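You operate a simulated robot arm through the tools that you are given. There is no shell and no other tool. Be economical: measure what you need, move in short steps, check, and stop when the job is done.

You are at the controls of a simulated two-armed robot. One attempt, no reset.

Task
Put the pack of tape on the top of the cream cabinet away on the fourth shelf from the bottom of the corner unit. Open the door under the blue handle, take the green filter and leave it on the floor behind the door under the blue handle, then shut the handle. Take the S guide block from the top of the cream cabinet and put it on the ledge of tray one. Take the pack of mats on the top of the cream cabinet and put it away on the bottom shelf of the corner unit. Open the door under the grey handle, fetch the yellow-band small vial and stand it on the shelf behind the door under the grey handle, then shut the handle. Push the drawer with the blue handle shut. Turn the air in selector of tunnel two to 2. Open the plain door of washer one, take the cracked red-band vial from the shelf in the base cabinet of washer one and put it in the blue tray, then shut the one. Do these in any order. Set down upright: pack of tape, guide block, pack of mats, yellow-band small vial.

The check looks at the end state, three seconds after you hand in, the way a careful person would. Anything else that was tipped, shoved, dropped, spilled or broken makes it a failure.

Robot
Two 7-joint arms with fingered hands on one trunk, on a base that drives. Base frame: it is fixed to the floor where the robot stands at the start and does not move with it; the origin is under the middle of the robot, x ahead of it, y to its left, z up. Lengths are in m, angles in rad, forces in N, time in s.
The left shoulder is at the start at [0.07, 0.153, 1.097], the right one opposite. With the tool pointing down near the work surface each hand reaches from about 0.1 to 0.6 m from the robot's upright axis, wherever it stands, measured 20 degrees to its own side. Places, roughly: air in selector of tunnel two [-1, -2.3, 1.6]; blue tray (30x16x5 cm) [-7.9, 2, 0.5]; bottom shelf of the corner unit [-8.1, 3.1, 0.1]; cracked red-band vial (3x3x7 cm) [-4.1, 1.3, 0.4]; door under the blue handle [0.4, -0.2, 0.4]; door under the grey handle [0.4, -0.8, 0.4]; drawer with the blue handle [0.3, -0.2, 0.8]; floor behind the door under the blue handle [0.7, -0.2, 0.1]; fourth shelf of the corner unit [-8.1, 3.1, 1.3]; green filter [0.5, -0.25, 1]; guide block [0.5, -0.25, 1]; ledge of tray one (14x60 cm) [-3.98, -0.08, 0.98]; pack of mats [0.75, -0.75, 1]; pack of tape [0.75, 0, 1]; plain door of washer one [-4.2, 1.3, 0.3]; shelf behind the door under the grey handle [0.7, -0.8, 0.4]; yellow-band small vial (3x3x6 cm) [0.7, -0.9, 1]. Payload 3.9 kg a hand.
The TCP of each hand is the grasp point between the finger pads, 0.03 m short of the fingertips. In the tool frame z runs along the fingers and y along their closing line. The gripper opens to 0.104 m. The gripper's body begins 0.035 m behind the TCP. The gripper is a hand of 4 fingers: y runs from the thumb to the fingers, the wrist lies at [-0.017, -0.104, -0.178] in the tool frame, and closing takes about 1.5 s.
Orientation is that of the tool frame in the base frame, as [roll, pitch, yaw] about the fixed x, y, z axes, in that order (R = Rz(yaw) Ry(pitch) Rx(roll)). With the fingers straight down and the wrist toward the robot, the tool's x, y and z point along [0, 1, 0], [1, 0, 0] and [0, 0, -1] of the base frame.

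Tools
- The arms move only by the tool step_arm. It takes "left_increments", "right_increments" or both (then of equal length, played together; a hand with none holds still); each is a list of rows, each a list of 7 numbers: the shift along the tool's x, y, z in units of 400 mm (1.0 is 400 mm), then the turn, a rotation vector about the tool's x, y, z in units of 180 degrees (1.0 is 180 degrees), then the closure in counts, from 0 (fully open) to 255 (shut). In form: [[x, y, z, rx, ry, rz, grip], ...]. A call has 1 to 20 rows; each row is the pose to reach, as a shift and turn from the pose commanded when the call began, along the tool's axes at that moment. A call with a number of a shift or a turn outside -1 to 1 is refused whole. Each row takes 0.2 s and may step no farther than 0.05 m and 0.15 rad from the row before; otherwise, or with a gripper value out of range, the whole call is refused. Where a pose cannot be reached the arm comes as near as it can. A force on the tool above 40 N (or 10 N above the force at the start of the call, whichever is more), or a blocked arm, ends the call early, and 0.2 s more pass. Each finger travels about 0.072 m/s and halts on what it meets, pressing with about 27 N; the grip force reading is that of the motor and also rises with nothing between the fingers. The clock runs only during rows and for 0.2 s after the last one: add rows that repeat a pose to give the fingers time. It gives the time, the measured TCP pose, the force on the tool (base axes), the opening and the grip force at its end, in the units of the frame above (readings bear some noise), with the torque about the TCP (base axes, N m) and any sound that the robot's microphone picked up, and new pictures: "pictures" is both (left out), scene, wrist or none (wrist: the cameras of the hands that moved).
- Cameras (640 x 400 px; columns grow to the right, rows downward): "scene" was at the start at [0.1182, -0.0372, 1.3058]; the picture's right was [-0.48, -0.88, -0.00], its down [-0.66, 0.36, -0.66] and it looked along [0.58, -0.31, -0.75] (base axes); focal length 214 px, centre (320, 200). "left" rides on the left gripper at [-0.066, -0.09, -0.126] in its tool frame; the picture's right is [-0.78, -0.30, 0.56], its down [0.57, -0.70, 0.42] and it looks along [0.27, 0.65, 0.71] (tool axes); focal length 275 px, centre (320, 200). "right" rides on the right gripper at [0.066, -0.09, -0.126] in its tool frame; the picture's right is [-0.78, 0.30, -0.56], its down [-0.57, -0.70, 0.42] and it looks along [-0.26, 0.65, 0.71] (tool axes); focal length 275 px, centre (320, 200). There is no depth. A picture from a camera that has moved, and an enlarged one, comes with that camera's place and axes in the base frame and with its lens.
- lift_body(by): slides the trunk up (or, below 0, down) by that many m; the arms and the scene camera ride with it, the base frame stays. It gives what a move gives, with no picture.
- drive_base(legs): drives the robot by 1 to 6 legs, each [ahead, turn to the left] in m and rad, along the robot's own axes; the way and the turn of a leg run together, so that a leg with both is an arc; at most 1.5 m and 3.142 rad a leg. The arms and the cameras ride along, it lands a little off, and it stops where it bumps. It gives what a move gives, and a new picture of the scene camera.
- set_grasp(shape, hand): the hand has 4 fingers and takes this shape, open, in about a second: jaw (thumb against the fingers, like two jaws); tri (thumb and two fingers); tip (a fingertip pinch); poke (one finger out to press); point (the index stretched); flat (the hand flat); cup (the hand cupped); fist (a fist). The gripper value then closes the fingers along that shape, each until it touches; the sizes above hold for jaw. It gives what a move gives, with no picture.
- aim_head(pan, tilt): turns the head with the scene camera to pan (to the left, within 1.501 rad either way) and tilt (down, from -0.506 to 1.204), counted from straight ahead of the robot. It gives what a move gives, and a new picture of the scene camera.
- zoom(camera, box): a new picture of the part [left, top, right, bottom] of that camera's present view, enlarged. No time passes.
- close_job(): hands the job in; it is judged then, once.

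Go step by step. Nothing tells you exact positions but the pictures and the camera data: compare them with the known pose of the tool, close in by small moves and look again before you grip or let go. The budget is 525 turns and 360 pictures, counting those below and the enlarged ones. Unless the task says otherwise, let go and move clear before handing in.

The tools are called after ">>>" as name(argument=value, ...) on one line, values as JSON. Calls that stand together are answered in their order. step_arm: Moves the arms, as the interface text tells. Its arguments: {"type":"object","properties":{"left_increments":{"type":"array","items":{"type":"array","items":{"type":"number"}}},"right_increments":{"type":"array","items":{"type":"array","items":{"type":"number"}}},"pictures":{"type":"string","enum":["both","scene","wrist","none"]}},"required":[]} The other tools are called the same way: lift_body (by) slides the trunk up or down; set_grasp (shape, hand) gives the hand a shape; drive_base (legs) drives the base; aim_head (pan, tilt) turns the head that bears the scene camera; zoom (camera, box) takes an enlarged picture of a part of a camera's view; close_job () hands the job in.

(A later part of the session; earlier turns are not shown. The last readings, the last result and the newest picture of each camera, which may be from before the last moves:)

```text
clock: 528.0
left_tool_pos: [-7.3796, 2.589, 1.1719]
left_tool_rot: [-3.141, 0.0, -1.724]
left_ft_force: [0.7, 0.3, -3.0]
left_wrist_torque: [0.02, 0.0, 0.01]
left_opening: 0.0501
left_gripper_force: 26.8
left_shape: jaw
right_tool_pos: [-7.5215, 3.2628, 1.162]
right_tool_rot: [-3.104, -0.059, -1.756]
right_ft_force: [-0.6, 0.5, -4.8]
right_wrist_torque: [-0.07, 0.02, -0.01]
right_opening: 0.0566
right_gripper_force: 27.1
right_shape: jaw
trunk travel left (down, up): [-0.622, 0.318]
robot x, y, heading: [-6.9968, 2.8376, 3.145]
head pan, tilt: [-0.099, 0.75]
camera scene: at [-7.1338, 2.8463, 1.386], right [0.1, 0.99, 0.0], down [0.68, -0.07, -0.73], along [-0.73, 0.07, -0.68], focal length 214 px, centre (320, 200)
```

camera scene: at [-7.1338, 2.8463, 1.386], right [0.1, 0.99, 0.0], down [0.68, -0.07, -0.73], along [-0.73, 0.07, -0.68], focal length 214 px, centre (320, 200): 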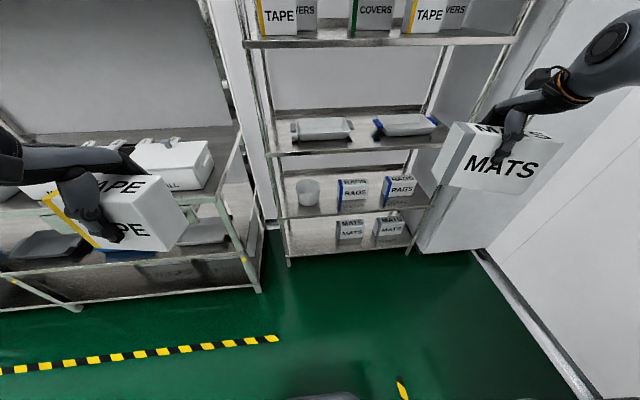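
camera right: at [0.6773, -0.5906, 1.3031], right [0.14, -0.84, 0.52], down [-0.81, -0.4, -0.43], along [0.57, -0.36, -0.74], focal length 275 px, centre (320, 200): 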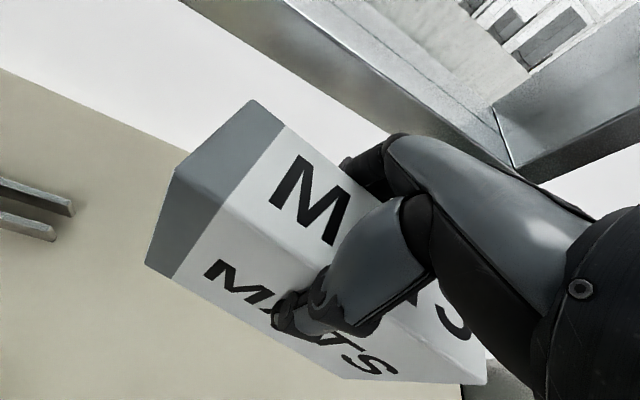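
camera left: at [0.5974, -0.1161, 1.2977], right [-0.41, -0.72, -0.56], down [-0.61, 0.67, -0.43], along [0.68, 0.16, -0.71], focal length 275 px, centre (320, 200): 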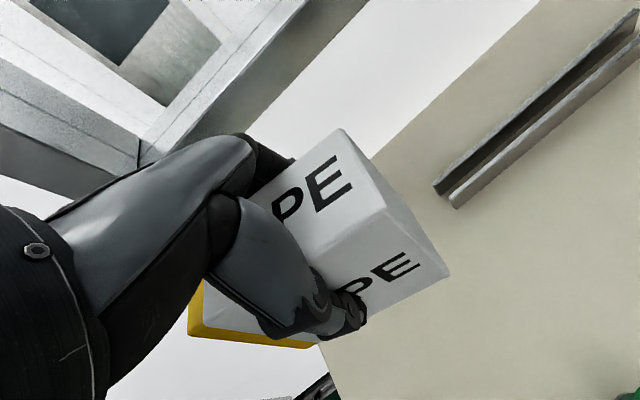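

There's free space on the left of the bottom shelf (around y 2.88) and a gap on the fourth shelf around y 2.96. Tape first: raise the trunk and shift right.

>>> lift_body(by=0.25)

>>> drive_base(legs=[[0, -1.2], [0.38, 0], [0, 1.2]])

>>> aim_head(pan=0.15, tilt=0.35)

```text
clock: 530.6
left_tool_pos: [-7.3805, 2.5872, 1.421]
left_tool_rot: [-3.139, 0.001, -1.725]
left_ft_force: [0.2, 0.2, -2.3]
left_wrist_torque: [0.0, -0.02, -0.01]
left_opening: 0.0501
left_gripper_force: 27.4
left_shape: jaw
right_tool_pos: [-7.5207, 3.2618, 1.4102]
right_tool_rot: [-3.104, -0.06, -1.756]
right_ft_force: [0.3, -1.2, -3.6]
right_wrist_torque: [-0.05, 0.05, 0.03]
right_opening: 0.0568
right_gripper_force: 26.4
right_shape: jaw
trunk travel left (down, up): [-0.872, 0.068]
robot x, y, heading: [-6.9993, 2.8369, 3.143]
head pan, tilt: [-0.099, 0.75]
```

```text
clock: 536.4
left_tool_pos: [-7.4962, 3.4467, 1.4221]
left_tool_rot: [3.14, 0.0, -2.934]
left_ft_force: [0.5, -0.4, -2.6]
left_wrist_torque: [0.02, 0.0, -0.07]
left_opening: 0.0497
left_gripper_force: 26.5
left_shape: jaw
right_tool_pos: [-6.9139, 3.816, 1.4117]
right_tool_rot: [-3.104, -0.06, -2.97]
right_ft_force: [0.3, -1.2, -4.3]
right_wrist_torque: [0.04, 0.05, -0.01]
right_opening: 0.0575
right_gripper_force: 27.1
right_shape: jaw
trunk travel left (down, up): [-0.872, 0.068]
robot x, y, heading: [-7.1448, 3.1794, 1.866]
head pan, tilt: [-0.099, 0.75]
stopped in leg 3: the robot was blocked; the commanded pose is now the measured one
camera scene: at [-7.1734, 3.3041, 1.6362], right [0.98, 0.2, 0.0], down [0.13, -0.67, -0.73], along [-0.14, 0.72, -0.68], focal length 214 px, centre (320, 200)
```

scene: 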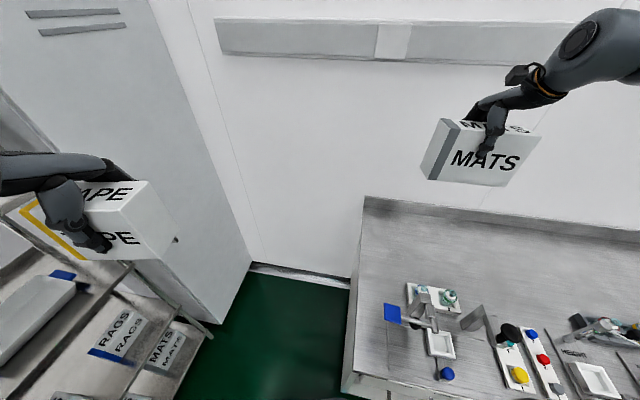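

```text
clock: 537.3
left_tool_pos: [-7.4981, 3.4507, 1.4211]
left_tool_rot: [-3.141, 0.0, -2.937]
left_ft_force: [-0.3, 0.5, -2.5]
left_wrist_torque: [-0.01, -0.03, -0.01]
left_opening: 0.0495
left_gripper_force: 27.0
left_shape: jaw
right_tool_pos: [-6.9142, 3.8196, 1.4104]
right_tool_rot: [-3.106, -0.06, -2.968]
right_ft_force: [0.5, 1.0, -5.2]
right_wrist_torque: [0.0, 0.05, 0.0]
right_opening: 0.0577
right_gripper_force: 26.7
right_shape: jaw
trunk travel left (down, up): [-0.872, 0.068]
robot x, y, heading: [-7.1413, 3.183, 1.869]
head pan, tilt: [0.15, 0.351]
camera scene: at [-7.1987, 3.3105, 1.6714], right [0.9, 0.43, 0.0], down [0.15, -0.31, -0.94], along [-0.41, 0.85, -0.35], focal length 214 px, centre (320, 200)
```

scene: 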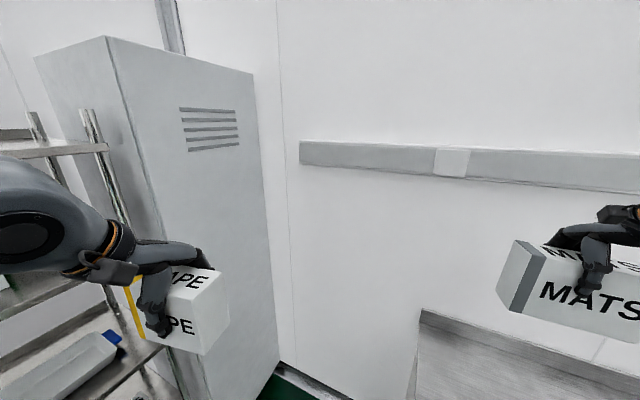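

The base is blocked by the sink counter's corner. I'll back up a little, then come in at an angle.

>>> drive_base(legs=[[-0.17, 0], [0, 0.85], [0.3, 0], [0, 0.42]])

>>> aim_head(pan=0.2, tilt=0.4)

```text
clock: 543.5
left_tool_pos: [-7.7685, 2.9458, 1.4219]
left_tool_rot: [-3.14, -0.002, -1.831]
left_ft_force: [0.5, -0.1, -2.8]
left_wrist_torque: [0.0, 0.02, 0.0]
left_opening: 0.0498
left_gripper_force: 27.4
left_shape: jaw
right_tool_pos: [-7.8288, 3.6347, 1.4058]
right_tool_rot: [-3.085, -0.056, -1.874]
right_ft_force: [-1.1, 0.1, -4.3]
right_wrist_torque: [-0.03, 0.04, 0.03]
right_opening: 0.0557
right_gripper_force: 27.4
right_shape: jaw
trunk travel left (down, up): [-0.872, 0.068]
robot x, y, heading: [-7.3659, 3.1378, 2.96]
head pan, tilt: [0.15, 0.351]
stopped in leg 4: the force on the tool passed its limit at 59 N (the readings are from after the stop); the commanded pose is now the measured one
camera scene: at [-7.5086, 3.1506, 1.6715], right [0.03, 1.0, 0.0], down [0.34, -0.01, -0.94], along [-0.94, 0.03, -0.34], focal length 214 px, centre (320, 200)
```

scene: 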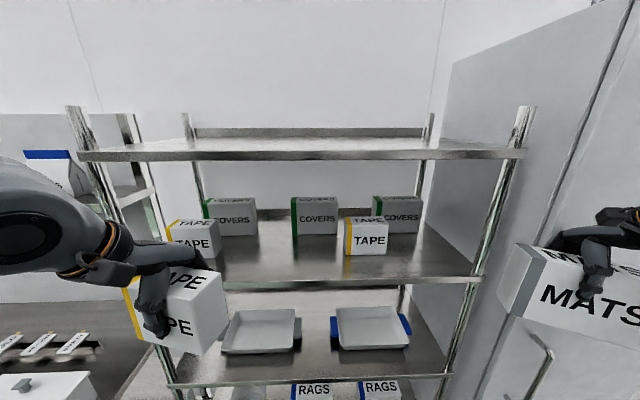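

```text
clock: 544.1
left_tool_pos: [-7.769, 2.9452, 1.4224]
left_tool_rot: [-3.14, 0.0, -1.834]
left_ft_force: [0.1, 0.9, -2.6]
left_wrist_torque: [0.03, 0.02, -0.03]
left_opening: 0.0496
left_gripper_force: 26.7
left_shape: jaw
right_tool_pos: [-7.8279, 3.6345, 1.4059]
right_tool_rot: [-3.086, -0.056, -1.875]
right_ft_force: [-0.9, 0.2, -4.9]
right_wrist_torque: [-0.05, 0.05, 0.02]
right_opening: 0.0558
right_gripper_force: 26.8
right_shape: jaw
trunk travel left (down, up): [-0.872, 0.068]
robot x, y, heading: [-7.3678, 3.136, 2.968]
head pan, tilt: [0.201, 0.4]
camera scene: at [-7.5079, 3.1452, 1.6671], right [-0.02, 1.0, 0.0], down [0.39, 0.01, -0.92], along [-0.92, -0.02, -0.39], focal length 214 px, centre (320, 200)
```

scene: 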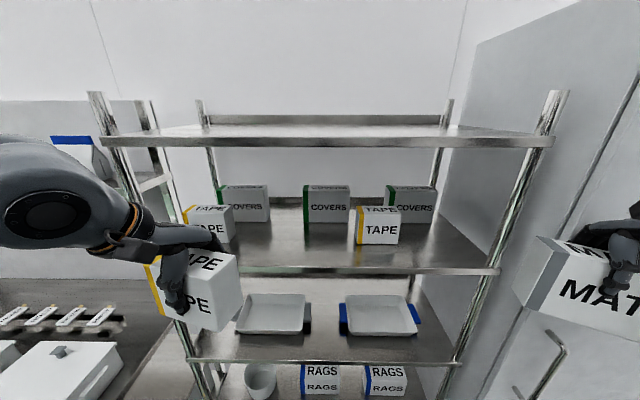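

The mats box brushed the locker. I'll back off a little, then reach the left hand into the fourth-shelf gap (y≈3.03) with a slight tilt.

>>> drive_base(legs=[[-0.08, 0]])

>>> step_arm(left_increments=[[0, 0.08, 0, -0.03, 0, 0, 255], [0, 0.17, 0, -0.06, 0, 0, 255], [0, 0.27, 0.0, -0.083, 0, -0.01, 255], [0, 0.37, 0.0, -0.083, 0, -0.02, 255], [0, 0.47, 0.0, -0.083, 0, -0.03, 255], [-0.005, 0.56, 0.01, -0.083, 0, -0.04, 255], [-0.01, 0.64, 0.02, -0.083, 0, -0.05, 255]], pictures="both")

```text
clock: 545.2
left_tool_pos: [-7.7028, 2.9336, 1.417]
left_tool_rot: [-3.132, 0.001, -1.832]
left_ft_force: [-1.0, 0.7, -3.0]
left_wrist_torque: [0.01, -0.04, 0.01]
left_opening: 0.0497
left_gripper_force: 27.0
left_shape: jaw
right_tool_pos: [-7.763, 3.6217, 1.401]
right_tool_rot: [-3.075, -0.054, -1.874]
right_ft_force: [-1.8, -0.7, -4.5]
right_wrist_torque: [-0.01, 0.01, 0.04]
right_opening: 0.0557
right_gripper_force: 27.1
right_shape: jaw
trunk travel left (down, up): [-0.872, 0.068]
robot x, y, heading: [-7.2853, 3.1199, 2.966]
head pan, tilt: [0.201, 0.4]
camera scene: at [-7.4453, 3.1329, 1.6655], right [-0.02, 1.0, 0.0], down [0.4, 0.01, -0.92], along [-0.92, -0.02, -0.4], focal length 214 px, centre (320, 200)
```

scene: 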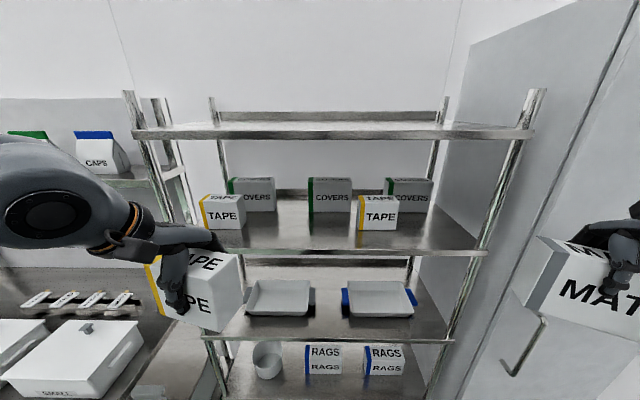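

```text
clock: 546.8
left_tool_pos: [-7.9377, 3.002, 1.4139]
left_tool_rot: [2.883, 0.018, -1.676]
left_ft_force: [-0.7, -1.0, -2.4]
left_wrist_torque: [-0.01, 0.0, -0.01]
left_opening: 0.0494
left_gripper_force: 27.4
left_shape: jaw
right_tool_pos: [-7.7507, 3.6205, 1.4045]
right_tool_rot: [-3.084, -0.056, -1.875]
right_ft_force: [0.0, -0.2, -4.5]
right_wrist_torque: [0.0, 0.02, 0.02]
right_opening: 0.0559
right_gripper_force: 27.7
right_shape: jaw
trunk travel left (down, up): [-0.872, 0.068]
robot x, y, heading: [-7.282, 3.1224, 2.967]
head pan, tilt: [0.201, 0.4]
camera scene: at [-7.4308, 3.1317, 1.667], right [-0.02, 1.0, 0.0], down [0.39, 0.01, -0.92], along [-0.92, -0.02, -0.39], focal length 214 px, centre (320, 200)
camera left: at [-7.8127, 3.0535, 1.5134], right [0.23, 0.77, -0.6], down [0.51, -0.62, -0.6], along [-0.83, -0.17, -0.53], focal length 275 px, centre (320, 200)
```

scene: 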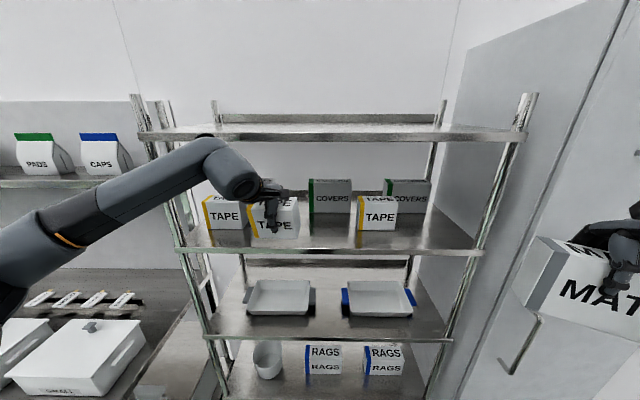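
left: 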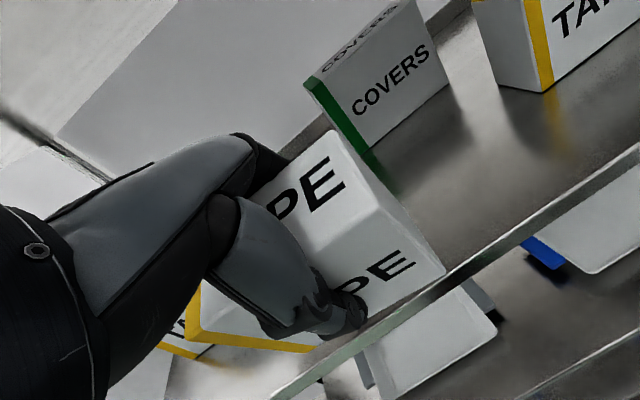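

>>> step_arm(left_increments=[[-0.02, 0.08, 0.02, 0, 0, 0, 255], [-0.04, 0.16, 0.04, 0, 0, 0, 255], [-0.05, 0.22, 0.06, 0, 0, 0, 255], [-0.05, 0.21, 0.1, 0, 0, 0, 255], [-0.05, 0.205, 0.12, 0, 0, 0, 255]], pictures="both")

```text
clock: 548.0
left_tool_pos: [-8.026, 3.0305, 1.3876]
left_tool_rot: [2.884, 0.02, -1.678]
left_ft_force: [0.5, -0.4, -1.8]
left_wrist_torque: [0.01, -0.03, 0.03]
left_opening: 0.0496
left_gripper_force: 26.8
left_shape: jaw
right_tool_pos: [-7.7515, 3.6199, 1.4054]
right_tool_rot: [-3.083, -0.053, -1.874]
right_ft_force: [0.1, -0.4, -4.4]
right_wrist_torque: [-0.04, 0.04, -0.01]
right_opening: 0.0559
right_gripper_force: 27.7
right_shape: jaw
trunk travel left (down, up): [-0.872, 0.068]
robot x, y, heading: [-7.2855, 3.1243, 2.964]
head pan, tilt: [0.201, 0.4]
camera scene: at [-7.4311, 3.1299, 1.6669], right [-0.02, 1.0, 0.0], down [0.39, 0.01, -0.92], along [-0.92, -0.02, -0.39], focal length 214 px, centre (320, 200)
camera left: at [-7.9009, 3.0812, 1.4871], right [0.23, 0.77, -0.6], down [0.51, -0.62, -0.6], along [-0.83, -0.17, -0.53], focal length 275 px, centre (320, 200)
```

scene: 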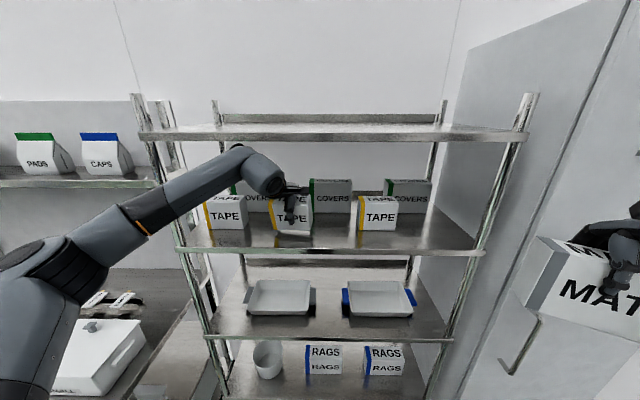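
left: 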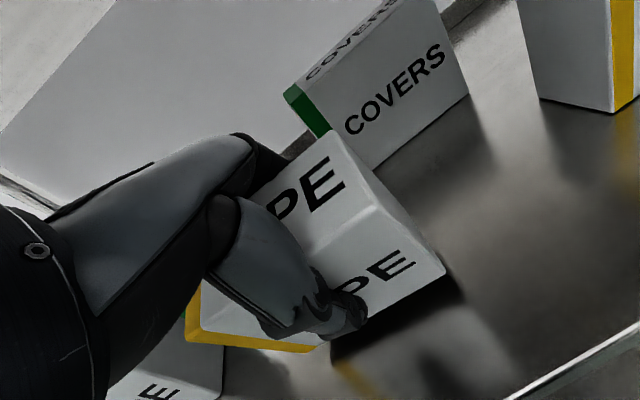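

>>> lift_body(by=-0.012)

>>> lift_body(by=-0.008)

```text
clock: 548.6
left_tool_pos: [-8.0262, 3.0301, 1.3746]
left_tool_rot: [2.883, 0.018, -1.677]
left_ft_force: [-0.4, 0.8, -2.2]
left_wrist_torque: [0.01, -0.03, 0.01]
left_opening: 0.0498
left_gripper_force: 27.0
left_shape: jaw
right_tool_pos: [-7.7522, 3.6197, 1.3944]
right_tool_rot: [-3.084, -0.054, -1.874]
right_ft_force: [-0.2, 0.1, -4.4]
right_wrist_torque: [-0.02, 0.03, -0.01]
right_opening: 0.0558
right_gripper_force: 27.7
right_shape: jaw
trunk travel left (down, up): [-0.86, 0.08]
robot x, y, heading: [-7.288, 3.1205, 2.962]
head pan, tilt: [0.201, 0.4]
```

```text
clock: 549.2
left_tool_pos: [-8.0252, 3.0321, 1.3692]
left_tool_rot: [2.879, 0.019, -1.68]
left_ft_force: [-0.5, 1.5, 3.9]
left_wrist_torque: [-0.28, -0.01, 0.02]
left_opening: 0.0495
left_gripper_force: 26.1
left_shape: jaw
right_tool_pos: [-7.7503, 3.6216, 1.3856]
right_tool_rot: [-3.086, -0.056, -1.874]
right_ft_force: [0.6, 0.2, -4.9]
right_wrist_torque: [-0.04, 0.0, 0.0]
right_opening: 0.0559
right_gripper_force: 26.9
right_shape: jaw
trunk travel left (down, up): [-0.852, 0.088]
robot x, y, heading: [-7.2875, 3.1197, 2.967]
head pan, tilt: [0.201, 0.4]
```

>>> step_arm(left_increments=[[0, 0, 0, 0.025, 0, 0, 255], [0, 0, 0.005, 0.05, 0, 0, 255], [0, 0, 0.01, 0.05, 0, 0, 230], [0, 0, 0.01, 0.05, 0, 0, 190], [0, 0, 0.01, 0.05, 0, 0, 150], [0, 0, 0.01, 0.05, 0, 0, 110], [0, 0, 0.01, 0.05, 0, 0, 70], [0, 0, 0.005, 0.05, 0, 0, 40]], pictures="both")

```text
clock: 551.0
left_tool_pos: [-8.025, 3.0315, 1.3651]
left_tool_rot: [3.04, 0.018, -1.677]
left_ft_force: [0.2, -0.5, -0.5]
left_wrist_torque: [-0.01, 0.02, 0.0]
left_opening: 0.0873
left_gripper_force: 0.1
left_shape: jaw
right_tool_pos: [-7.7505, 3.6205, 1.3865]
right_tool_rot: [-3.085, -0.055, -1.872]
right_ft_force: [0.4, -0.5, -4.4]
right_wrist_torque: [-0.02, 0.01, 0.0]
right_opening: 0.056
right_gripper_force: 27.4
right_shape: jaw
trunk travel left (down, up): [-0.852, 0.088]
robot x, y, heading: [-7.2855, 3.1214, 2.968]
head pan, tilt: [0.201, 0.4]
camera scene: at [-7.4297, 3.1303, 1.647], right [-0.02, 1.0, 0.0], down [0.39, 0.01, -0.92], along [-0.92, -0.02, -0.39], focal length 214 px, centre (320, 200)
camera left: at [-7.9168, 3.0835, 1.4826], right [0.32, 0.76, -0.57], down [0.59, -0.63, -0.5], along [-0.74, -0.17, -0.65], focal length 275 px, centre (320, 200)
```

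scene: 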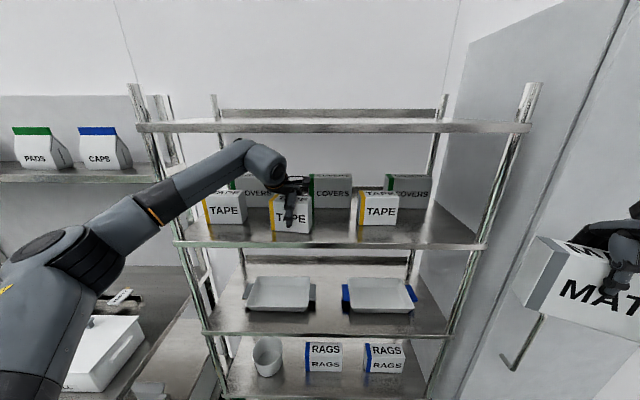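
left: 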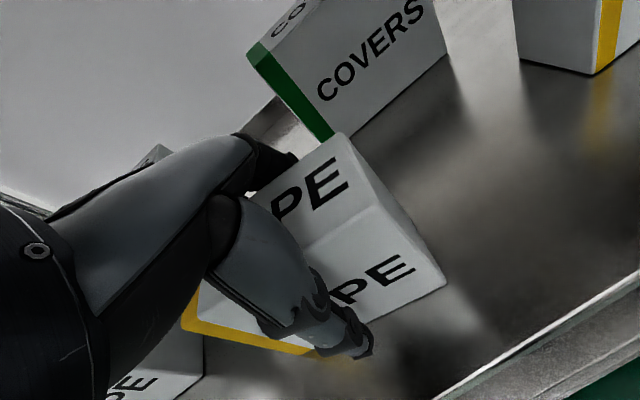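

The tape stands on the shelf. Because of the shelf above, I'll slide the open hand sideways off the box and then pull out.

>>> step_arm(left_increments=[[0, 0, 0, 0, 0, 0, 20], [-0.05, 0, 0, 0, 0, 0, 20], [-0.12, 0, 0, 0, 0, 0, 20], [-0.19, 0, 0, 0, 0, 0, 20], [-0.26, 0, 0, 0, 0, 0, 20], [-0.3, 0, 0, 0, 0, 0, 20]], pictures="both")

```text
clock: 552.4
left_tool_pos: [-8.0125, 3.1516, 1.3672]
left_tool_rot: [3.04, 0.02, -1.679]
left_ft_force: [0.5, -0.1, -1.0]
left_wrist_torque: [0.0, 0.03, 0.05]
left_opening: 0.0969
left_gripper_force: 0.1
left_shape: jaw
right_tool_pos: [-7.7503, 3.6203, 1.3857]
right_tool_rot: [-3.085, -0.057, -1.875]
right_ft_force: [0.1, 1.3, -4.1]
right_wrist_torque: [-0.02, 0.02, 0.02]
right_opening: 0.0561
right_gripper_force: 27.1
right_shape: jaw
trunk travel left (down, up): [-0.852, 0.088]
robot x, y, heading: [-7.2852, 3.1228, 2.965]
head pan, tilt: [0.201, 0.4]
camera scene: at [-7.4301, 3.1317, 1.647], right [-0.02, 1.0, 0.0], down [0.39, 0.01, -0.92], along [-0.92, -0.02, -0.39], focal length 214 px, centre (320, 200)
camera left: at [-7.9044, 3.2043, 1.485], right [0.32, 0.76, -0.57], down [0.59, -0.63, -0.5], along [-0.74, -0.17, -0.65], focal length 275 px, centre (320, 200)
```

scene: 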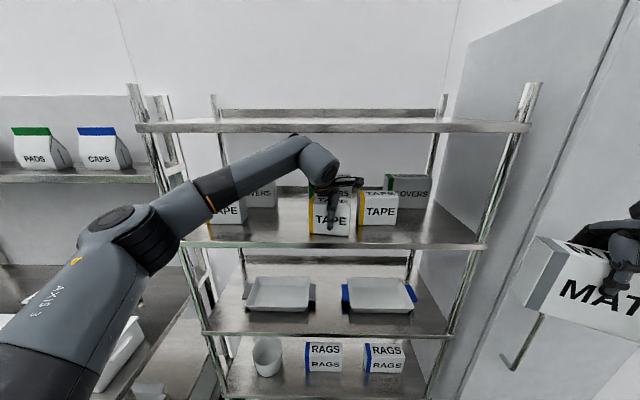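
left: 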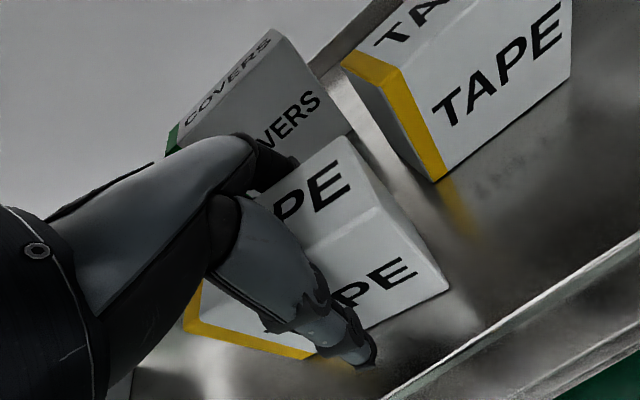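

The palm was resting on the box and dragged it, though it's still upright. I'll lift the hand off instead, tilting so the wrist stays outside the top shelf.

>>> step_arm(left_increments=[[0, 0.0, -0.02, 0, 0, 0, 0], [0, 0.003, -0.04, -0.02, 0, 0, 0], [0, 0.006, -0.06, -0.04, 0, 0, 0], [0, 0.009, -0.08, -0.06, 0, 0, 0], [0, 0.012, -0.1, -0.08, 0, 0, 0]], pictures="both")

```text
clock: 553.6
left_tool_pos: [-8.0138, 3.1492, 1.4096]
left_tool_rot: [2.786, 0.018, -1.678]
left_ft_force: [0.1, -0.2, 0.6]
left_wrist_torque: [0.0, -0.02, 0.02]
left_opening: 0.1038
left_gripper_force: 0.0
left_shape: jaw
right_tool_pos: [-7.7504, 3.6191, 1.3863]
right_tool_rot: [-3.087, -0.055, -1.873]
right_ft_force: [0.0, 0.7, -5.3]
right_wrist_torque: [0.0, 0.03, 0.01]
right_opening: 0.0564
right_gripper_force: 26.6
right_shape: jaw
trunk travel left (down, up): [-0.852, 0.088]
robot x, y, heading: [-7.2883, 3.1241, 2.966]
head pan, tilt: [0.201, 0.4]
camera scene: at [-7.4295, 3.1306, 1.6471], right [-0.02, 1.0, 0.0], down [0.39, 0.01, -0.92], along [-0.92, -0.02, -0.39], focal length 214 px, centre (320, 200)
camera left: at [-7.8792, 3.1997, 1.4972], right [0.17, 0.77, -0.61], down [0.45, -0.61, -0.65], along [-0.88, -0.16, -0.45], focal length 275 px, centre (320, 200)
```

scene: 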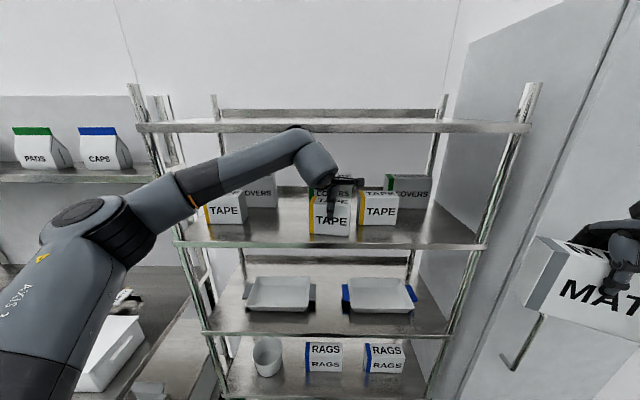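
left: 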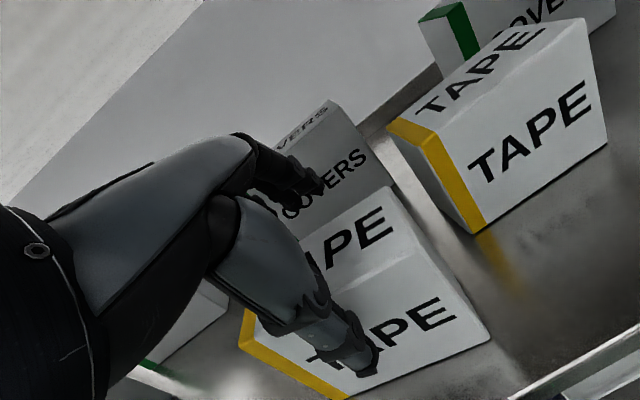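

>>> step_arm(left_increments=[[0, 0.01, -0.03, -0.015, 0, 0, 0], [0, 0.02, -0.06, -0.03, 0, 0, 0], [0, 0.03, -0.08, -0.045, 0, 0, 0], [0, -0.04, -0.11, -0.045, 0, 0, 0], [0, -0.13, -0.14, -0.045, 0, 0, 0], [0, -0.22, -0.17, -0.045, 0, 0, 0], [0, -0.32, -0.2, -0.045, 0, 0, 0], [0, -0.42, -0.23, -0.045, 0, 0, 0]], pictures="both")

```text
clock: 555.4
left_tool_pos: [-7.8232, 3.1288, 1.4389]
left_tool_rot: [2.646, 0.019, -1.676]
left_ft_force: [0.2, -0.1, 0.5]
left_wrist_torque: [0.0, 0.03, -0.04]
left_opening: 0.1039
left_gripper_force: 0.0
left_shape: jaw
right_tool_pos: [-7.7491, 3.6193, 1.3881]
right_tool_rot: [-3.086, -0.056, -1.874]
right_ft_force: [0.7, -0.1, -4.8]
right_wrist_torque: [0.0, 0.08, -0.02]
right_opening: 0.0556
right_gripper_force: 26.6
right_shape: jaw
trunk travel left (down, up): [-0.852, 0.088]
robot x, y, heading: [-7.2884, 3.1223, 2.97]
head pan, tilt: [0.201, 0.4]
camera scene: at [-7.4275, 3.13, 1.6473], right [-0.02, 1.0, 0.0], down [0.39, 0.01, -0.92], along [-0.92, -0.02, -0.39], focal length 214 px, centre (320, 200)
camera left: at [-7.6785, 3.1778, 1.5072], right [0.08, 0.78, -0.62], down [0.35, -0.6, -0.72], along [-0.93, -0.16, -0.32], focal length 275 px, centre (320, 200)
```

scene: 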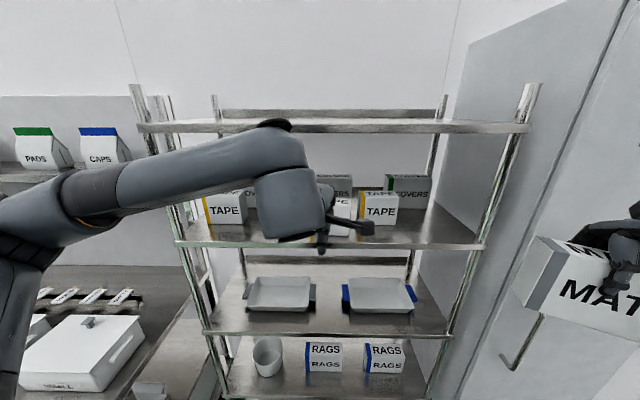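
left: 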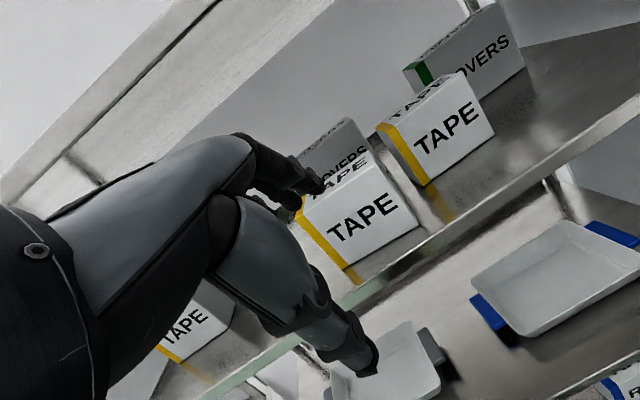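

The tape is upright in line on the fourth shelf. Now the mats: back off, tuck the left arm, and reposition in front of the bottom shelf's free left part.

>>> drive_base(legs=[[-0.35, 0]])

>>> step_arm(left_increments=[[0, -0.06, -0.06, 0, 0, 0, 0], [0, -0.12, -0.12, 0, 0, 0, 0], [0, -0.18, -0.18, 0, 0, 0, 0], [0, -0.24, -0.25, 0, 0, 0, 0], [0, -0.3, -0.32, 0, 0, 0, 0], [0, -0.36, -0.4, 0, 0, 0, 0]], pictures="none")

>>> drive_base(legs=[[0, 1.15], [0.5, 0], [0, -0.98]])

```text
clock: 557.6
left_tool_pos: [-7.4865, 3.0668, 1.4352]
left_tool_rot: [2.649, 0.018, -1.675]
left_ft_force: [-0.5, 0.3, -0.5]
left_wrist_torque: [0.0, -0.04, -0.02]
left_opening: 0.104
left_gripper_force: 0.1
left_shape: jaw
right_tool_pos: [-7.4118, 3.558, 1.3844]
right_tool_rot: [-3.081, -0.056, -1.873]
right_ft_force: [0.1, -0.6, -4.4]
right_wrist_torque: [0.0, 0.07, -0.01]
right_opening: 0.0557
right_gripper_force: 27.4
right_shape: jaw
trunk travel left (down, up): [-0.852, 0.088]
robot x, y, heading: [-6.9418, 3.0602, 2.977]
head pan, tilt: [0.201, 0.4]
camera scene: at [-7.0906, 3.0703, 1.6466], right [-0.03, 1.0, 0.0], down [0.39, 0.01, -0.92], along [-0.92, -0.03, -0.39], focal length 214 px, centre (320, 200)
```

scene: 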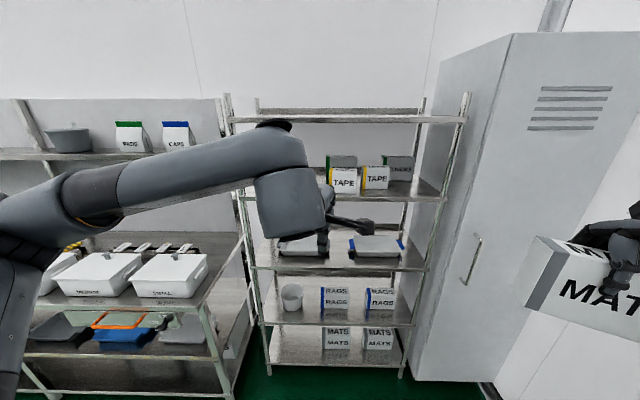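

```text
clock: 559.0
left_tool_pos: [-7.2794, 3.0451, 1.5097]
left_tool_rot: [2.646, 0.018, -1.673]
left_ft_force: [-0.1, 0.0, 0.5]
left_wrist_torque: [0.0, 0.0, -0.05]
left_opening: 0.104
left_gripper_force: 0.1
left_shape: jaw
right_tool_pos: [-7.4077, 3.5592, 1.3865]
right_tool_rot: [-3.087, -0.055, -1.869]
right_ft_force: [0.1, -0.5, -4.9]
right_wrist_torque: [-0.03, 0.03, -0.01]
right_opening: 0.0556
right_gripper_force: 27.2
right_shape: jaw
trunk travel left (down, up): [-0.852, 0.088]
robot x, y, heading: [-6.9416, 3.0609, 2.973]
head pan, tilt: [0.201, 0.4]
```

```text
clock: 566.1
left_tool_pos: [-7.4427, 2.3909, 1.5079]
left_tool_rot: [2.649, 0.025, -0.883]
left_ft_force: [0.4, -0.5, 0.0]
left_wrist_torque: [0.05, 0.0, -0.04]
left_opening: 0.1037
left_gripper_force: 0.0
left_shape: jaw
right_tool_pos: [-7.8926, 2.6489, 1.3897]
right_tool_rot: [-3.087, -0.071, -1.065]
right_ft_force: [6.4, -7.0, -3.4]
right_wrist_torque: [-0.2, -0.2, 0.04]
right_opening: 0.0614
right_gripper_force: 27.0
right_shape: jaw
trunk travel left (down, up): [-0.852, 0.088]
robot x, y, heading: [-7.2221, 2.6464, -2.501]
head pan, tilt: [0.201, 0.4]
stopped in leg 3: the force on the tool passed its limit at 42 N (the readings are from after the stop); the commanded pose is now the measured one
camera scene: at [-7.322, 2.5438, 1.6467], right [-0.74, 0.67, 0.0], down [0.26, 0.29, -0.92], along [-0.62, -0.68, -0.39], focal length 214 px, centre (320, 200)
```

scene: 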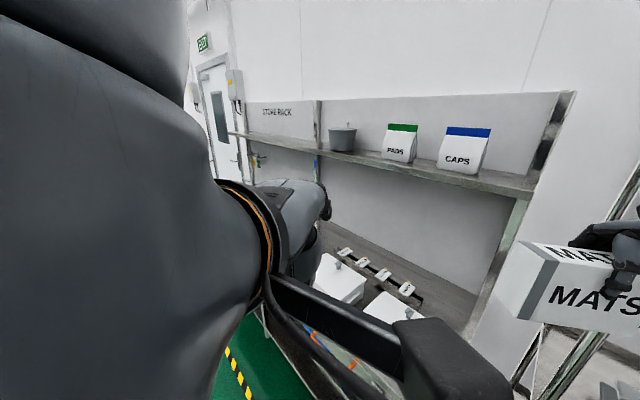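

The box touched the rack upright. I'll back out and approach along a cleaner line.

>>> drive_base(legs=[[-0.3, 0], [0, -0.29], [-0.35, 0]])

>>> zoom(camera="right", box=[0, 0, 640, 400])

```text
clock: 571.0
left_tool_pos: [-6.9379, 2.7666, 1.509]
left_tool_rot: [2.648, 0.017, -1.17]
left_ft_force: [-0.6, -0.4, -0.8]
left_wrist_torque: [0.02, -0.02, 0.0]
left_opening: 0.1041
left_gripper_force: 0.1
left_shape: jaw
right_tool_pos: [-7.2944, 3.1447, 1.3865]
right_tool_rot: [-3.086, -0.073, -1.353]
right_ft_force: [-0.2, 0.3, -4.3]
right_wrist_torque: [0.12, 0.06, -0.01]
right_opening: 0.0609
right_gripper_force: 27.0
right_shape: jaw
trunk travel left (down, up): [-0.852, 0.088]
robot x, y, heading: [-6.6452, 2.949, -2.8]
head pan, tilt: [0.201, 0.4]
camera scene: at [-6.7789, 2.8808, 1.6466], right [-0.52, 0.85, 0.0], down [0.34, 0.2, -0.92], along [-0.79, -0.48, -0.39], focal length 214 px, centre (320, 200)
```

scene: 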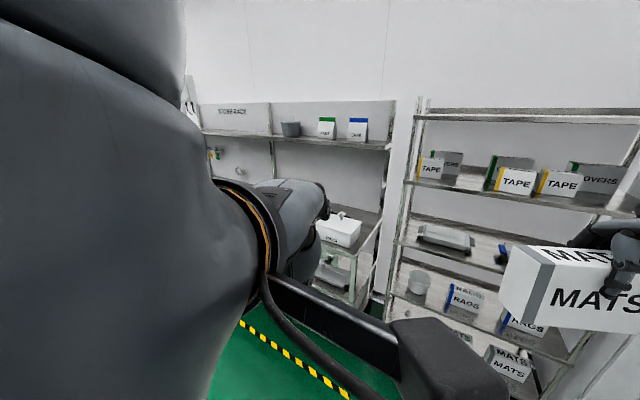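

```text
1.00 times, centred on (320, 200) of right (not enlarged: the box is as wide or as high as the picture)
camera zoom: at [-7.2019, 3.1067, 1.5234], right [-0.49, 0.72, 0.48], down [0.59, 0.69, -0.42], along [-0.64, 0.08, -0.77], focal length 275 px, centre (320, 200)
```

zoom: 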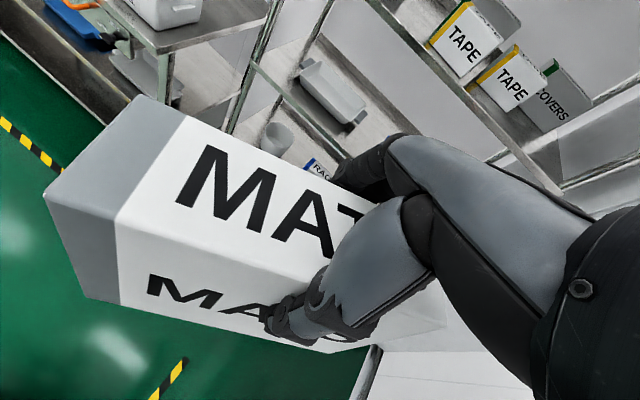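

The box has slipped a little in the grip but is held. I'll lower the trunk here and test reaching low with the right arm before going in.

>>> lift_body(by=-0.4)

>>> lift_body(by=-0.4)

>>> lift_body(by=-0.05)

>>> step_arm(right_increments=[[0, 0.03, 0.08, 0, 0, 0, 255], [0, 0.06, 0.16, 0, 0, 0, 255], [0, 0.09, 0.24, 0, 0, 0, 255], [0, 0.12, 0.32, 0, 0, 0, 255], [0, 0.15, 0.4, 0, 0, 0, 255], [0, 0.18, 0.48, 0, 0, 0, 255], [0, 0.2, 0.56, 0, 0, 0, 255], [0, 0.22, 0.64, 0, 0, 0, 255]], pictures="wrist")

```text
clock: 574.8
left_tool_pos: [-6.9327, 2.768, 1.1103]
left_tool_rot: [2.648, 0.02, -1.17]
left_ft_force: [-0.2, -0.3, -0.8]
left_wrist_torque: [-0.02, 0.0, -0.01]
left_opening: 0.1039
left_gripper_force: 0.1
left_shape: jaw
right_tool_pos: [-7.2908, 3.1459, 0.9905]
right_tool_rot: [-3.089, -0.073, -1.354]
right_ft_force: [0.4, 1.3, -4.8]
right_wrist_torque: [0.09, 0.08, -0.03]
right_opening: 0.0613
right_gripper_force: 26.9
right_shape: jaw
trunk travel left (down, up): [-0.452, 0.488]
robot x, y, heading: [-6.6463, 2.9513, -2.793]
head pan, tilt: [0.201, 0.4]
```

```text
clock: 578.6
left_tool_pos: [-6.9333, 2.7674, 0.7087]
left_tool_rot: [2.648, 0.02, -1.171]
left_ft_force: [0.2, -0.4, -0.1]
left_wrist_torque: [-0.04, 0.02, 0.02]
left_opening: 0.104
left_gripper_force: 0.0
left_shape: jaw
right_tool_pos: [-7.2911, 3.1459, 0.5898]
right_tool_rot: [-3.089, -0.072, -1.354]
right_ft_force: [-0.1, -0.4, -4.5]
right_wrist_torque: [0.12, 0.06, 0.02]
right_opening: 0.0612
right_gripper_force: 26.9
right_shape: jaw
trunk travel left (down, up): [-0.052, 0.888]
robot x, y, heading: [-6.6494, 2.9463, -2.793]
head pan, tilt: [0.201, 0.4]
```

```text
clock: 579.5
left_tool_pos: [-6.9328, 2.7676, 0.6591]
left_tool_rot: [2.647, 0.02, -1.171]
left_ft_force: [-0.1, 0.0, 0.0]
left_wrist_torque: [0.0, -0.01, 0.0]
left_opening: 0.104
left_gripper_force: 0.1
left_shape: jaw
right_tool_pos: [-7.2925, 3.1455, 0.5399]
right_tool_rot: [-3.089, -0.072, -1.357]
right_ft_force: [-0.2, 0.7, -4.0]
right_wrist_torque: [0.12, 0.08, 0.02]
right_opening: 0.0614
right_gripper_force: 27.2
right_shape: jaw
trunk travel left (down, up): [-0.002, 0.938]
robot x, y, heading: [-6.6472, 2.9527, -2.792]
head pan, tilt: [0.201, 0.4]
```

```text
clock: 581.4
left_tool_pos: [-6.9328, 2.7679, 0.659]
left_tool_rot: [2.647, 0.02, -1.173]
left_ft_force: [0.2, 1.2, -0.1]
left_wrist_torque: [-0.03, 0.02, 0.02]
left_opening: 0.1036
left_gripper_force: 0.1
left_shape: jaw
right_tool_pos: [-7.3583, 3.1141, 0.2813]
right_tool_rot: [-3.09, -0.072, -1.354]
right_ft_force: [0.1, -0.4, -3.9]
right_wrist_torque: [0.13, 0.05, -0.04]
right_opening: 0.0608
right_gripper_force: 27.1
right_shape: jaw
right hand out of reach, approached as far as the arm can: row 8
trunk travel left (down, up): [-0.002, 0.938]
robot x, y, heading: [-6.6468, 2.9496, -2.794]
head pan, tilt: [0.201, 0.4]
camera right: at [-7.264, 3.0755, 0.4171], right [-0.49, 0.72, 0.48], down [0.59, 0.69, -0.43], along [-0.64, 0.07, -0.76], focal length 275 px, centre (320, 200)
```

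right: 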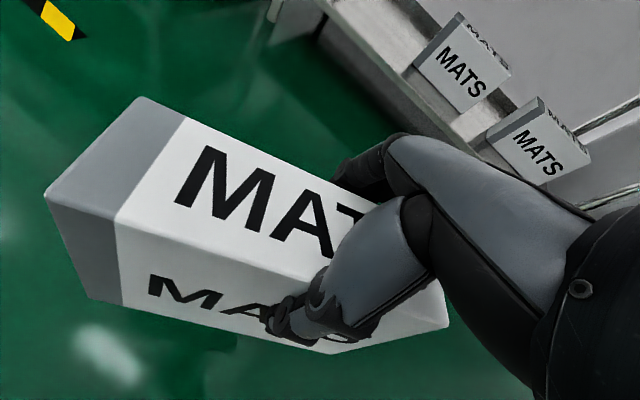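

It reaches down to 0.28 already. I'll try a bit further out and lower.

>>> step_arm(right_increments=[[0, 0.03, 0.04, 0, 0, 0, 255], [0, 0.06, 0.08, 0, 0, 0, 255], [0, 0.09, 0.12, 0, 0, 0, 255], [0, 0.12, 0.16, 0, 0, 0, 255]], pictures="none")

```text
clock: 582.4
left_tool_pos: [-6.933, 2.7682, 0.6584]
left_tool_rot: [2.648, 0.021, -1.172]
left_ft_force: [0.0, 0.1, 0.1]
left_wrist_torque: [0.01, -0.02, 0.01]
left_opening: 0.1038
left_gripper_force: 0.1
left_shape: jaw
right_tool_pos: [-7.3471, 3.1167, 0.2667]
right_tool_rot: [-3.09, -0.071, -1.354]
right_ft_force: [-0.1, 0.1, -5.1]
right_wrist_torque: [0.11, 0.1, -0.01]
right_opening: 0.0612
right_gripper_force: 27.4
right_shape: jaw
right hand out of reach, approached as far as the arm can: row 1, 2, 3, 4
trunk travel left (down, up): [-0.002, 0.938]
robot x, y, heading: [-6.6479, 2.9478, -2.798]
head pan, tilt: [0.201, 0.4]
```

>>> step_arm(right_increments=[[0, 0.0, 0.03, -0.03, 0, 0, 255], [0, 0.0, 0.06, -0.06, 0, 0, 255], [0, 0.0, 0.09, -0.09, 0, 0, 255], [0, 0.0, 0.12, -0.1, 0, 0, 255]], pictures="none")

```text
clock: 583.4
left_tool_pos: [-6.9338, 2.7681, 0.6594]
left_tool_rot: [2.647, 0.018, -1.171]
left_ft_force: [0.1, -0.1, 0.5]
left_wrist_torque: [-0.02, 0.0, 0.01]
left_opening: 0.1038
left_gripper_force: 0.0
left_shape: jaw
right_tool_pos: [-7.3188, 3.1148, 0.2606]
right_tool_rot: [2.88, -0.068, -1.356]
right_ft_force: [0.4, -0.2, -3.5]
right_wrist_torque: [0.12, 0.01, -0.04]
right_opening: 0.0606
right_gripper_force: 26.6
right_shape: jaw
right hand out of reach, approached as far as the arm can: row 1, 2, 3, 4
trunk travel left (down, up): [-0.002, 0.938]
robot x, y, heading: [-6.6482, 2.9444, -2.796]
head pan, tilt: [0.201, 0.4]
```

>>> step_arm(right_increments=[[0.0, 0.06, -0.03, 0.03, 0, 0, 255], [0.08, 0.12, -0.03, 0.06, 0, 0, 255], [0.16, 0.12, -0.03, 0.09, 0, 0, 255], [0.24, 0.12, 0.0, 0.1, 0, 0, 255], [0.3, 0.12, 0.06, 0.1, 0, 0, 255], [0.3, 0.12, 0.12, 0.1, 0, 0, 255]], pictures="wrist")

```text
clock: 584.8
left_tool_pos: [-6.9335, 2.7693, 0.6589]
left_tool_rot: [2.647, 0.022, -1.172]
left_ft_force: [0.1, -0.3, 0.1]
left_wrist_torque: [0.01, -0.02, 0.01]
left_opening: 0.104
left_gripper_force: 0.0
left_shape: jaw
right_tool_pos: [-7.3099, 3.0156, 0.2806]
right_tool_rot: [-3.089, -0.072, -1.356]
right_ft_force: [0.3, 0.4, -4.1]
right_wrist_torque: [0.06, 0.09, 0.0]
right_opening: 0.06
right_gripper_force: 26.4
right_shape: jaw
right hand out of reach, approached as far as the arm can: row 3, 4, 5, 6
trunk travel left (down, up): [-0.002, 0.938]
robot x, y, heading: [-6.6435, 2.9446, -2.799]
head pan, tilt: [0.201, 0.4]
camera right: at [-7.2162, 2.9775, 0.4163], right [-0.49, 0.72, 0.48], down [0.59, 0.69, -0.43], along [-0.64, 0.08, -0.76], focal length 275 px, centre (320, 200)
```

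right: 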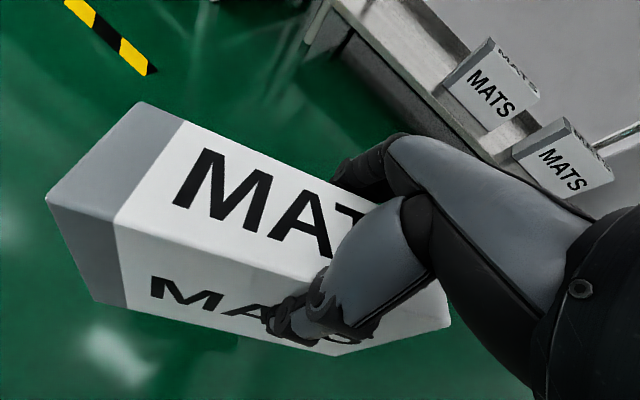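

>>> step_arm(right_increments=[[-0.08, 0, 0, 0, 0, 0, 255], [-0.17, 0, 0.0, 0, 0, 0, 255], [-0.26, 0, 0.04, 0, 0, 0, 255], [-0.35, 0, 0.08, 0, 0, 0, 255], [-0.44, 0, 0.12, 0, 0, 0, 255], [-0.5, 0, 0.18, 0, 0, 0, 255], [-0.55, 0, 0.22, 0, 0, 0, 255]], pictures="none")

```text
clock: 586.4
left_tool_pos: [-6.9334, 2.7667, 0.6594]
left_tool_rot: [2.647, 0.02, -1.171]
left_ft_force: [0.5, -0.4, 0.7]
left_wrist_torque: [-0.01, -0.01, -0.02]
left_opening: 0.1036
left_gripper_force: 0.0
left_shape: jaw
right_tool_pos: [-7.3216, 3.1775, 0.2393]
right_tool_rot: [-3.056, -0.072, -1.358]
right_ft_force: [0.9, -0.4, -4.8]
right_wrist_torque: [0.12, 0.1, 0.01]
right_opening: 0.06
right_gripper_force: 26.8
right_shape: jaw
right hand out of reach, approached as far as the arm can: row 4, 5, 6, 7
trunk travel left (down, up): [-0.002, 0.938]
robot x, y, heading: [-6.6461, 2.9439, -2.795]
head pan, tilt: [0.201, 0.4]
```

>>> step_arm(right_increments=[[-0.06, 0, 0.04, 0, 0, 0, 255], [-0.12, 0, 0.07, 0, 0, 0, 255], [-0.18, 0, 0.1, 0, 0, 0, 255], [-0.24, 0, 0.13, 0, 0, 0, 255]], pictures="wrist")

```text
clock: 587.4
left_tool_pos: [-6.9335, 2.7693, 0.6588]
left_tool_rot: [2.645, 0.018, -1.171]
left_ft_force: [0.5, 1.5, -0.2]
left_wrist_torque: [0.0, -0.03, -0.01]
left_opening: 0.1041
left_gripper_force: 0.2
left_shape: jaw
right_tool_pos: [-7.3125, 3.2527, 0.2157]
right_tool_rot: [-3.092, -0.073, -1.356]
right_ft_force: [0.2, -1.1, -3.3]
right_wrist_torque: [0.0, 0.03, -0.01]
right_opening: 0.0603
right_gripper_force: 26.8
right_shape: jaw
right hand out of reach, approached as far as the arm can: row 1, 2, 3, 4
trunk travel left (down, up): [-0.002, 0.938]
robot x, y, heading: [-6.6469, 2.9496, -2.793]
head pan, tilt: [0.201, 0.4]
camera right: at [-7.2187, 3.2151, 0.3501], right [-0.49, 0.73, 0.48], down [0.59, 0.68, -0.43], along [-0.64, 0.07, -0.76], focal length 275 px, centre (320, 200)
```

right: 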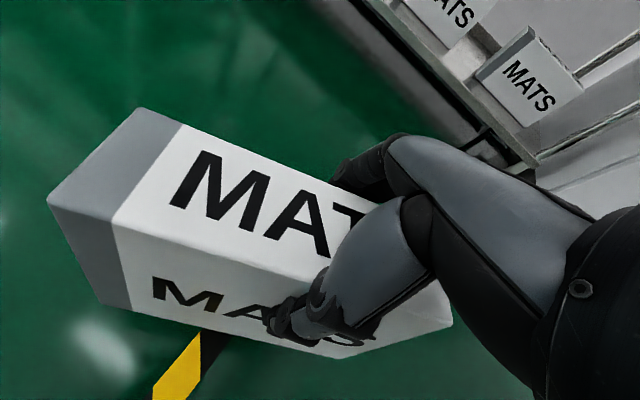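

Further out to the right it gets down to 0.216, which is low enough. I'll draw the left hand back and line up for a straight approach.

>>> step_arm(left_increments=[[0, -0.07, -0.05, 0, 0, 0, 0], [0, -0.14, -0.1, 0, 0, 0, 0], [0, -0.2, -0.16, 0, 0, 0, 0], [0, -0.25, -0.22, 0, 0, 0, 0]], pictures="none")

>>> drive_base(legs=[[0, 0.46], [0.48, 0], [0, -0.64]])

>>> aim_head(pan=-0.4, tilt=0.5)

```text
clock: 588.0
left_tool_pos: [-6.8968, 2.7673, 0.6165]
left_tool_rot: [2.843, -0.011, -1.086]
left_ft_force: [0.8, 0.0, 1.1]
left_wrist_torque: [0.01, 0.02, -0.01]
left_opening: 0.1037
left_gripper_force: 0.0
left_shape: jaw
right_tool_pos: [-7.312, 3.2509, 0.2161]
right_tool_rot: [-3.088, -0.072, -1.353]
right_ft_force: [0.0, -0.5, -4.4]
right_wrist_torque: [0.09, 0.08, 0.02]
right_opening: 0.0604
right_gripper_force: 27.3
right_shape: jaw
trunk travel left (down, up): [-0.002, 0.938]
robot x, y, heading: [-6.6442, 2.9489, -2.798]
head pan, tilt: [0.201, 0.4]
stopped in row 3 (left hand): the arm was blocked; the commanded pose is now the measured one
```

```text
clock: 593.9
left_tool_pos: [-7.259, 2.4653, 0.6154]
left_tool_rot: [2.837, -0.013, -1.268]
left_ft_force: [0.6, -0.4, 0.2]
left_wrist_torque: [-0.02, 0.0, 0.01]
left_opening: 0.1038
left_gripper_force: 0.1
left_shape: jaw
right_tool_pos: [-7.5833, 3.0158, 0.2151]
right_tool_rot: [-3.09, -0.073, -1.532]
right_ft_force: [-0.3, 0.9, -4.9]
right_wrist_torque: [0.07, 0.05, 0.01]
right_opening: 0.0602
right_gripper_force: 27.3
right_shape: jaw
trunk travel left (down, up): [-0.002, 0.938]
robot x, y, heading: [-6.983, 2.6007, -2.97]
head pan, tilt: [0.201, 0.4]
camera scene: at [-7.116, 2.5515, 0.7947], right [-0.43, 0.9, 0.0], down [0.37, 0.18, -0.91], along [-0.82, -0.39, -0.41], focal length 214 px, centre (320, 200)
```

scene: 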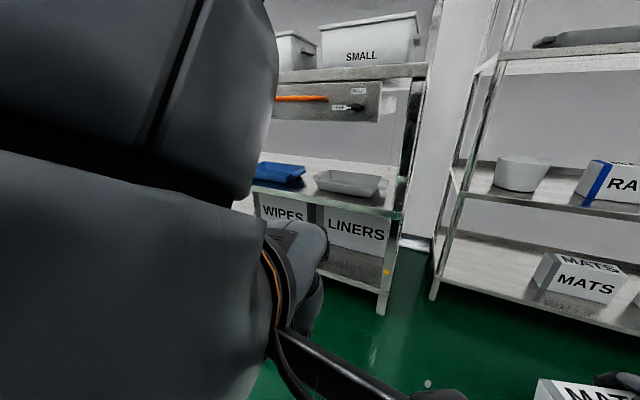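

```text
clock: 594.9
left_tool_pos: [-7.2623, 2.4644, 0.6111]
left_tool_rot: [2.837, -0.021, -1.261]
left_ft_force: [-0.6, 0.5, 0.3]
left_wrist_torque: [-0.02, 0.02, 0.04]
left_opening: 0.104
left_gripper_force: 0.1
left_shape: jaw
right_tool_pos: [-7.5839, 3.0163, 0.2144]
right_tool_rot: [-3.088, -0.071, -1.529]
right_ft_force: [-0.1, 0.6, -4.5]
right_wrist_torque: [0.1, 0.07, 0.03]
right_opening: 0.0601
right_gripper_force: 27.5
right_shape: jaw
trunk travel left (down, up): [-0.002, 0.938]
robot x, y, heading: [-6.9805, 2.5975, -2.969]
head pan, tilt: [-0.4, 0.499]
camera scene: at [-7.1189, 2.5598, 0.7915], right [-0.34, 0.94, 0.0], down [0.42, 0.15, -0.9], along [-0.84, -0.3, -0.44], focal length 214 px, centre (320, 200)
```

scene: 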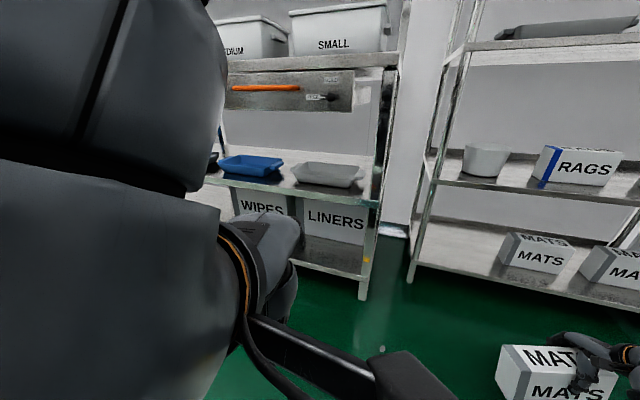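

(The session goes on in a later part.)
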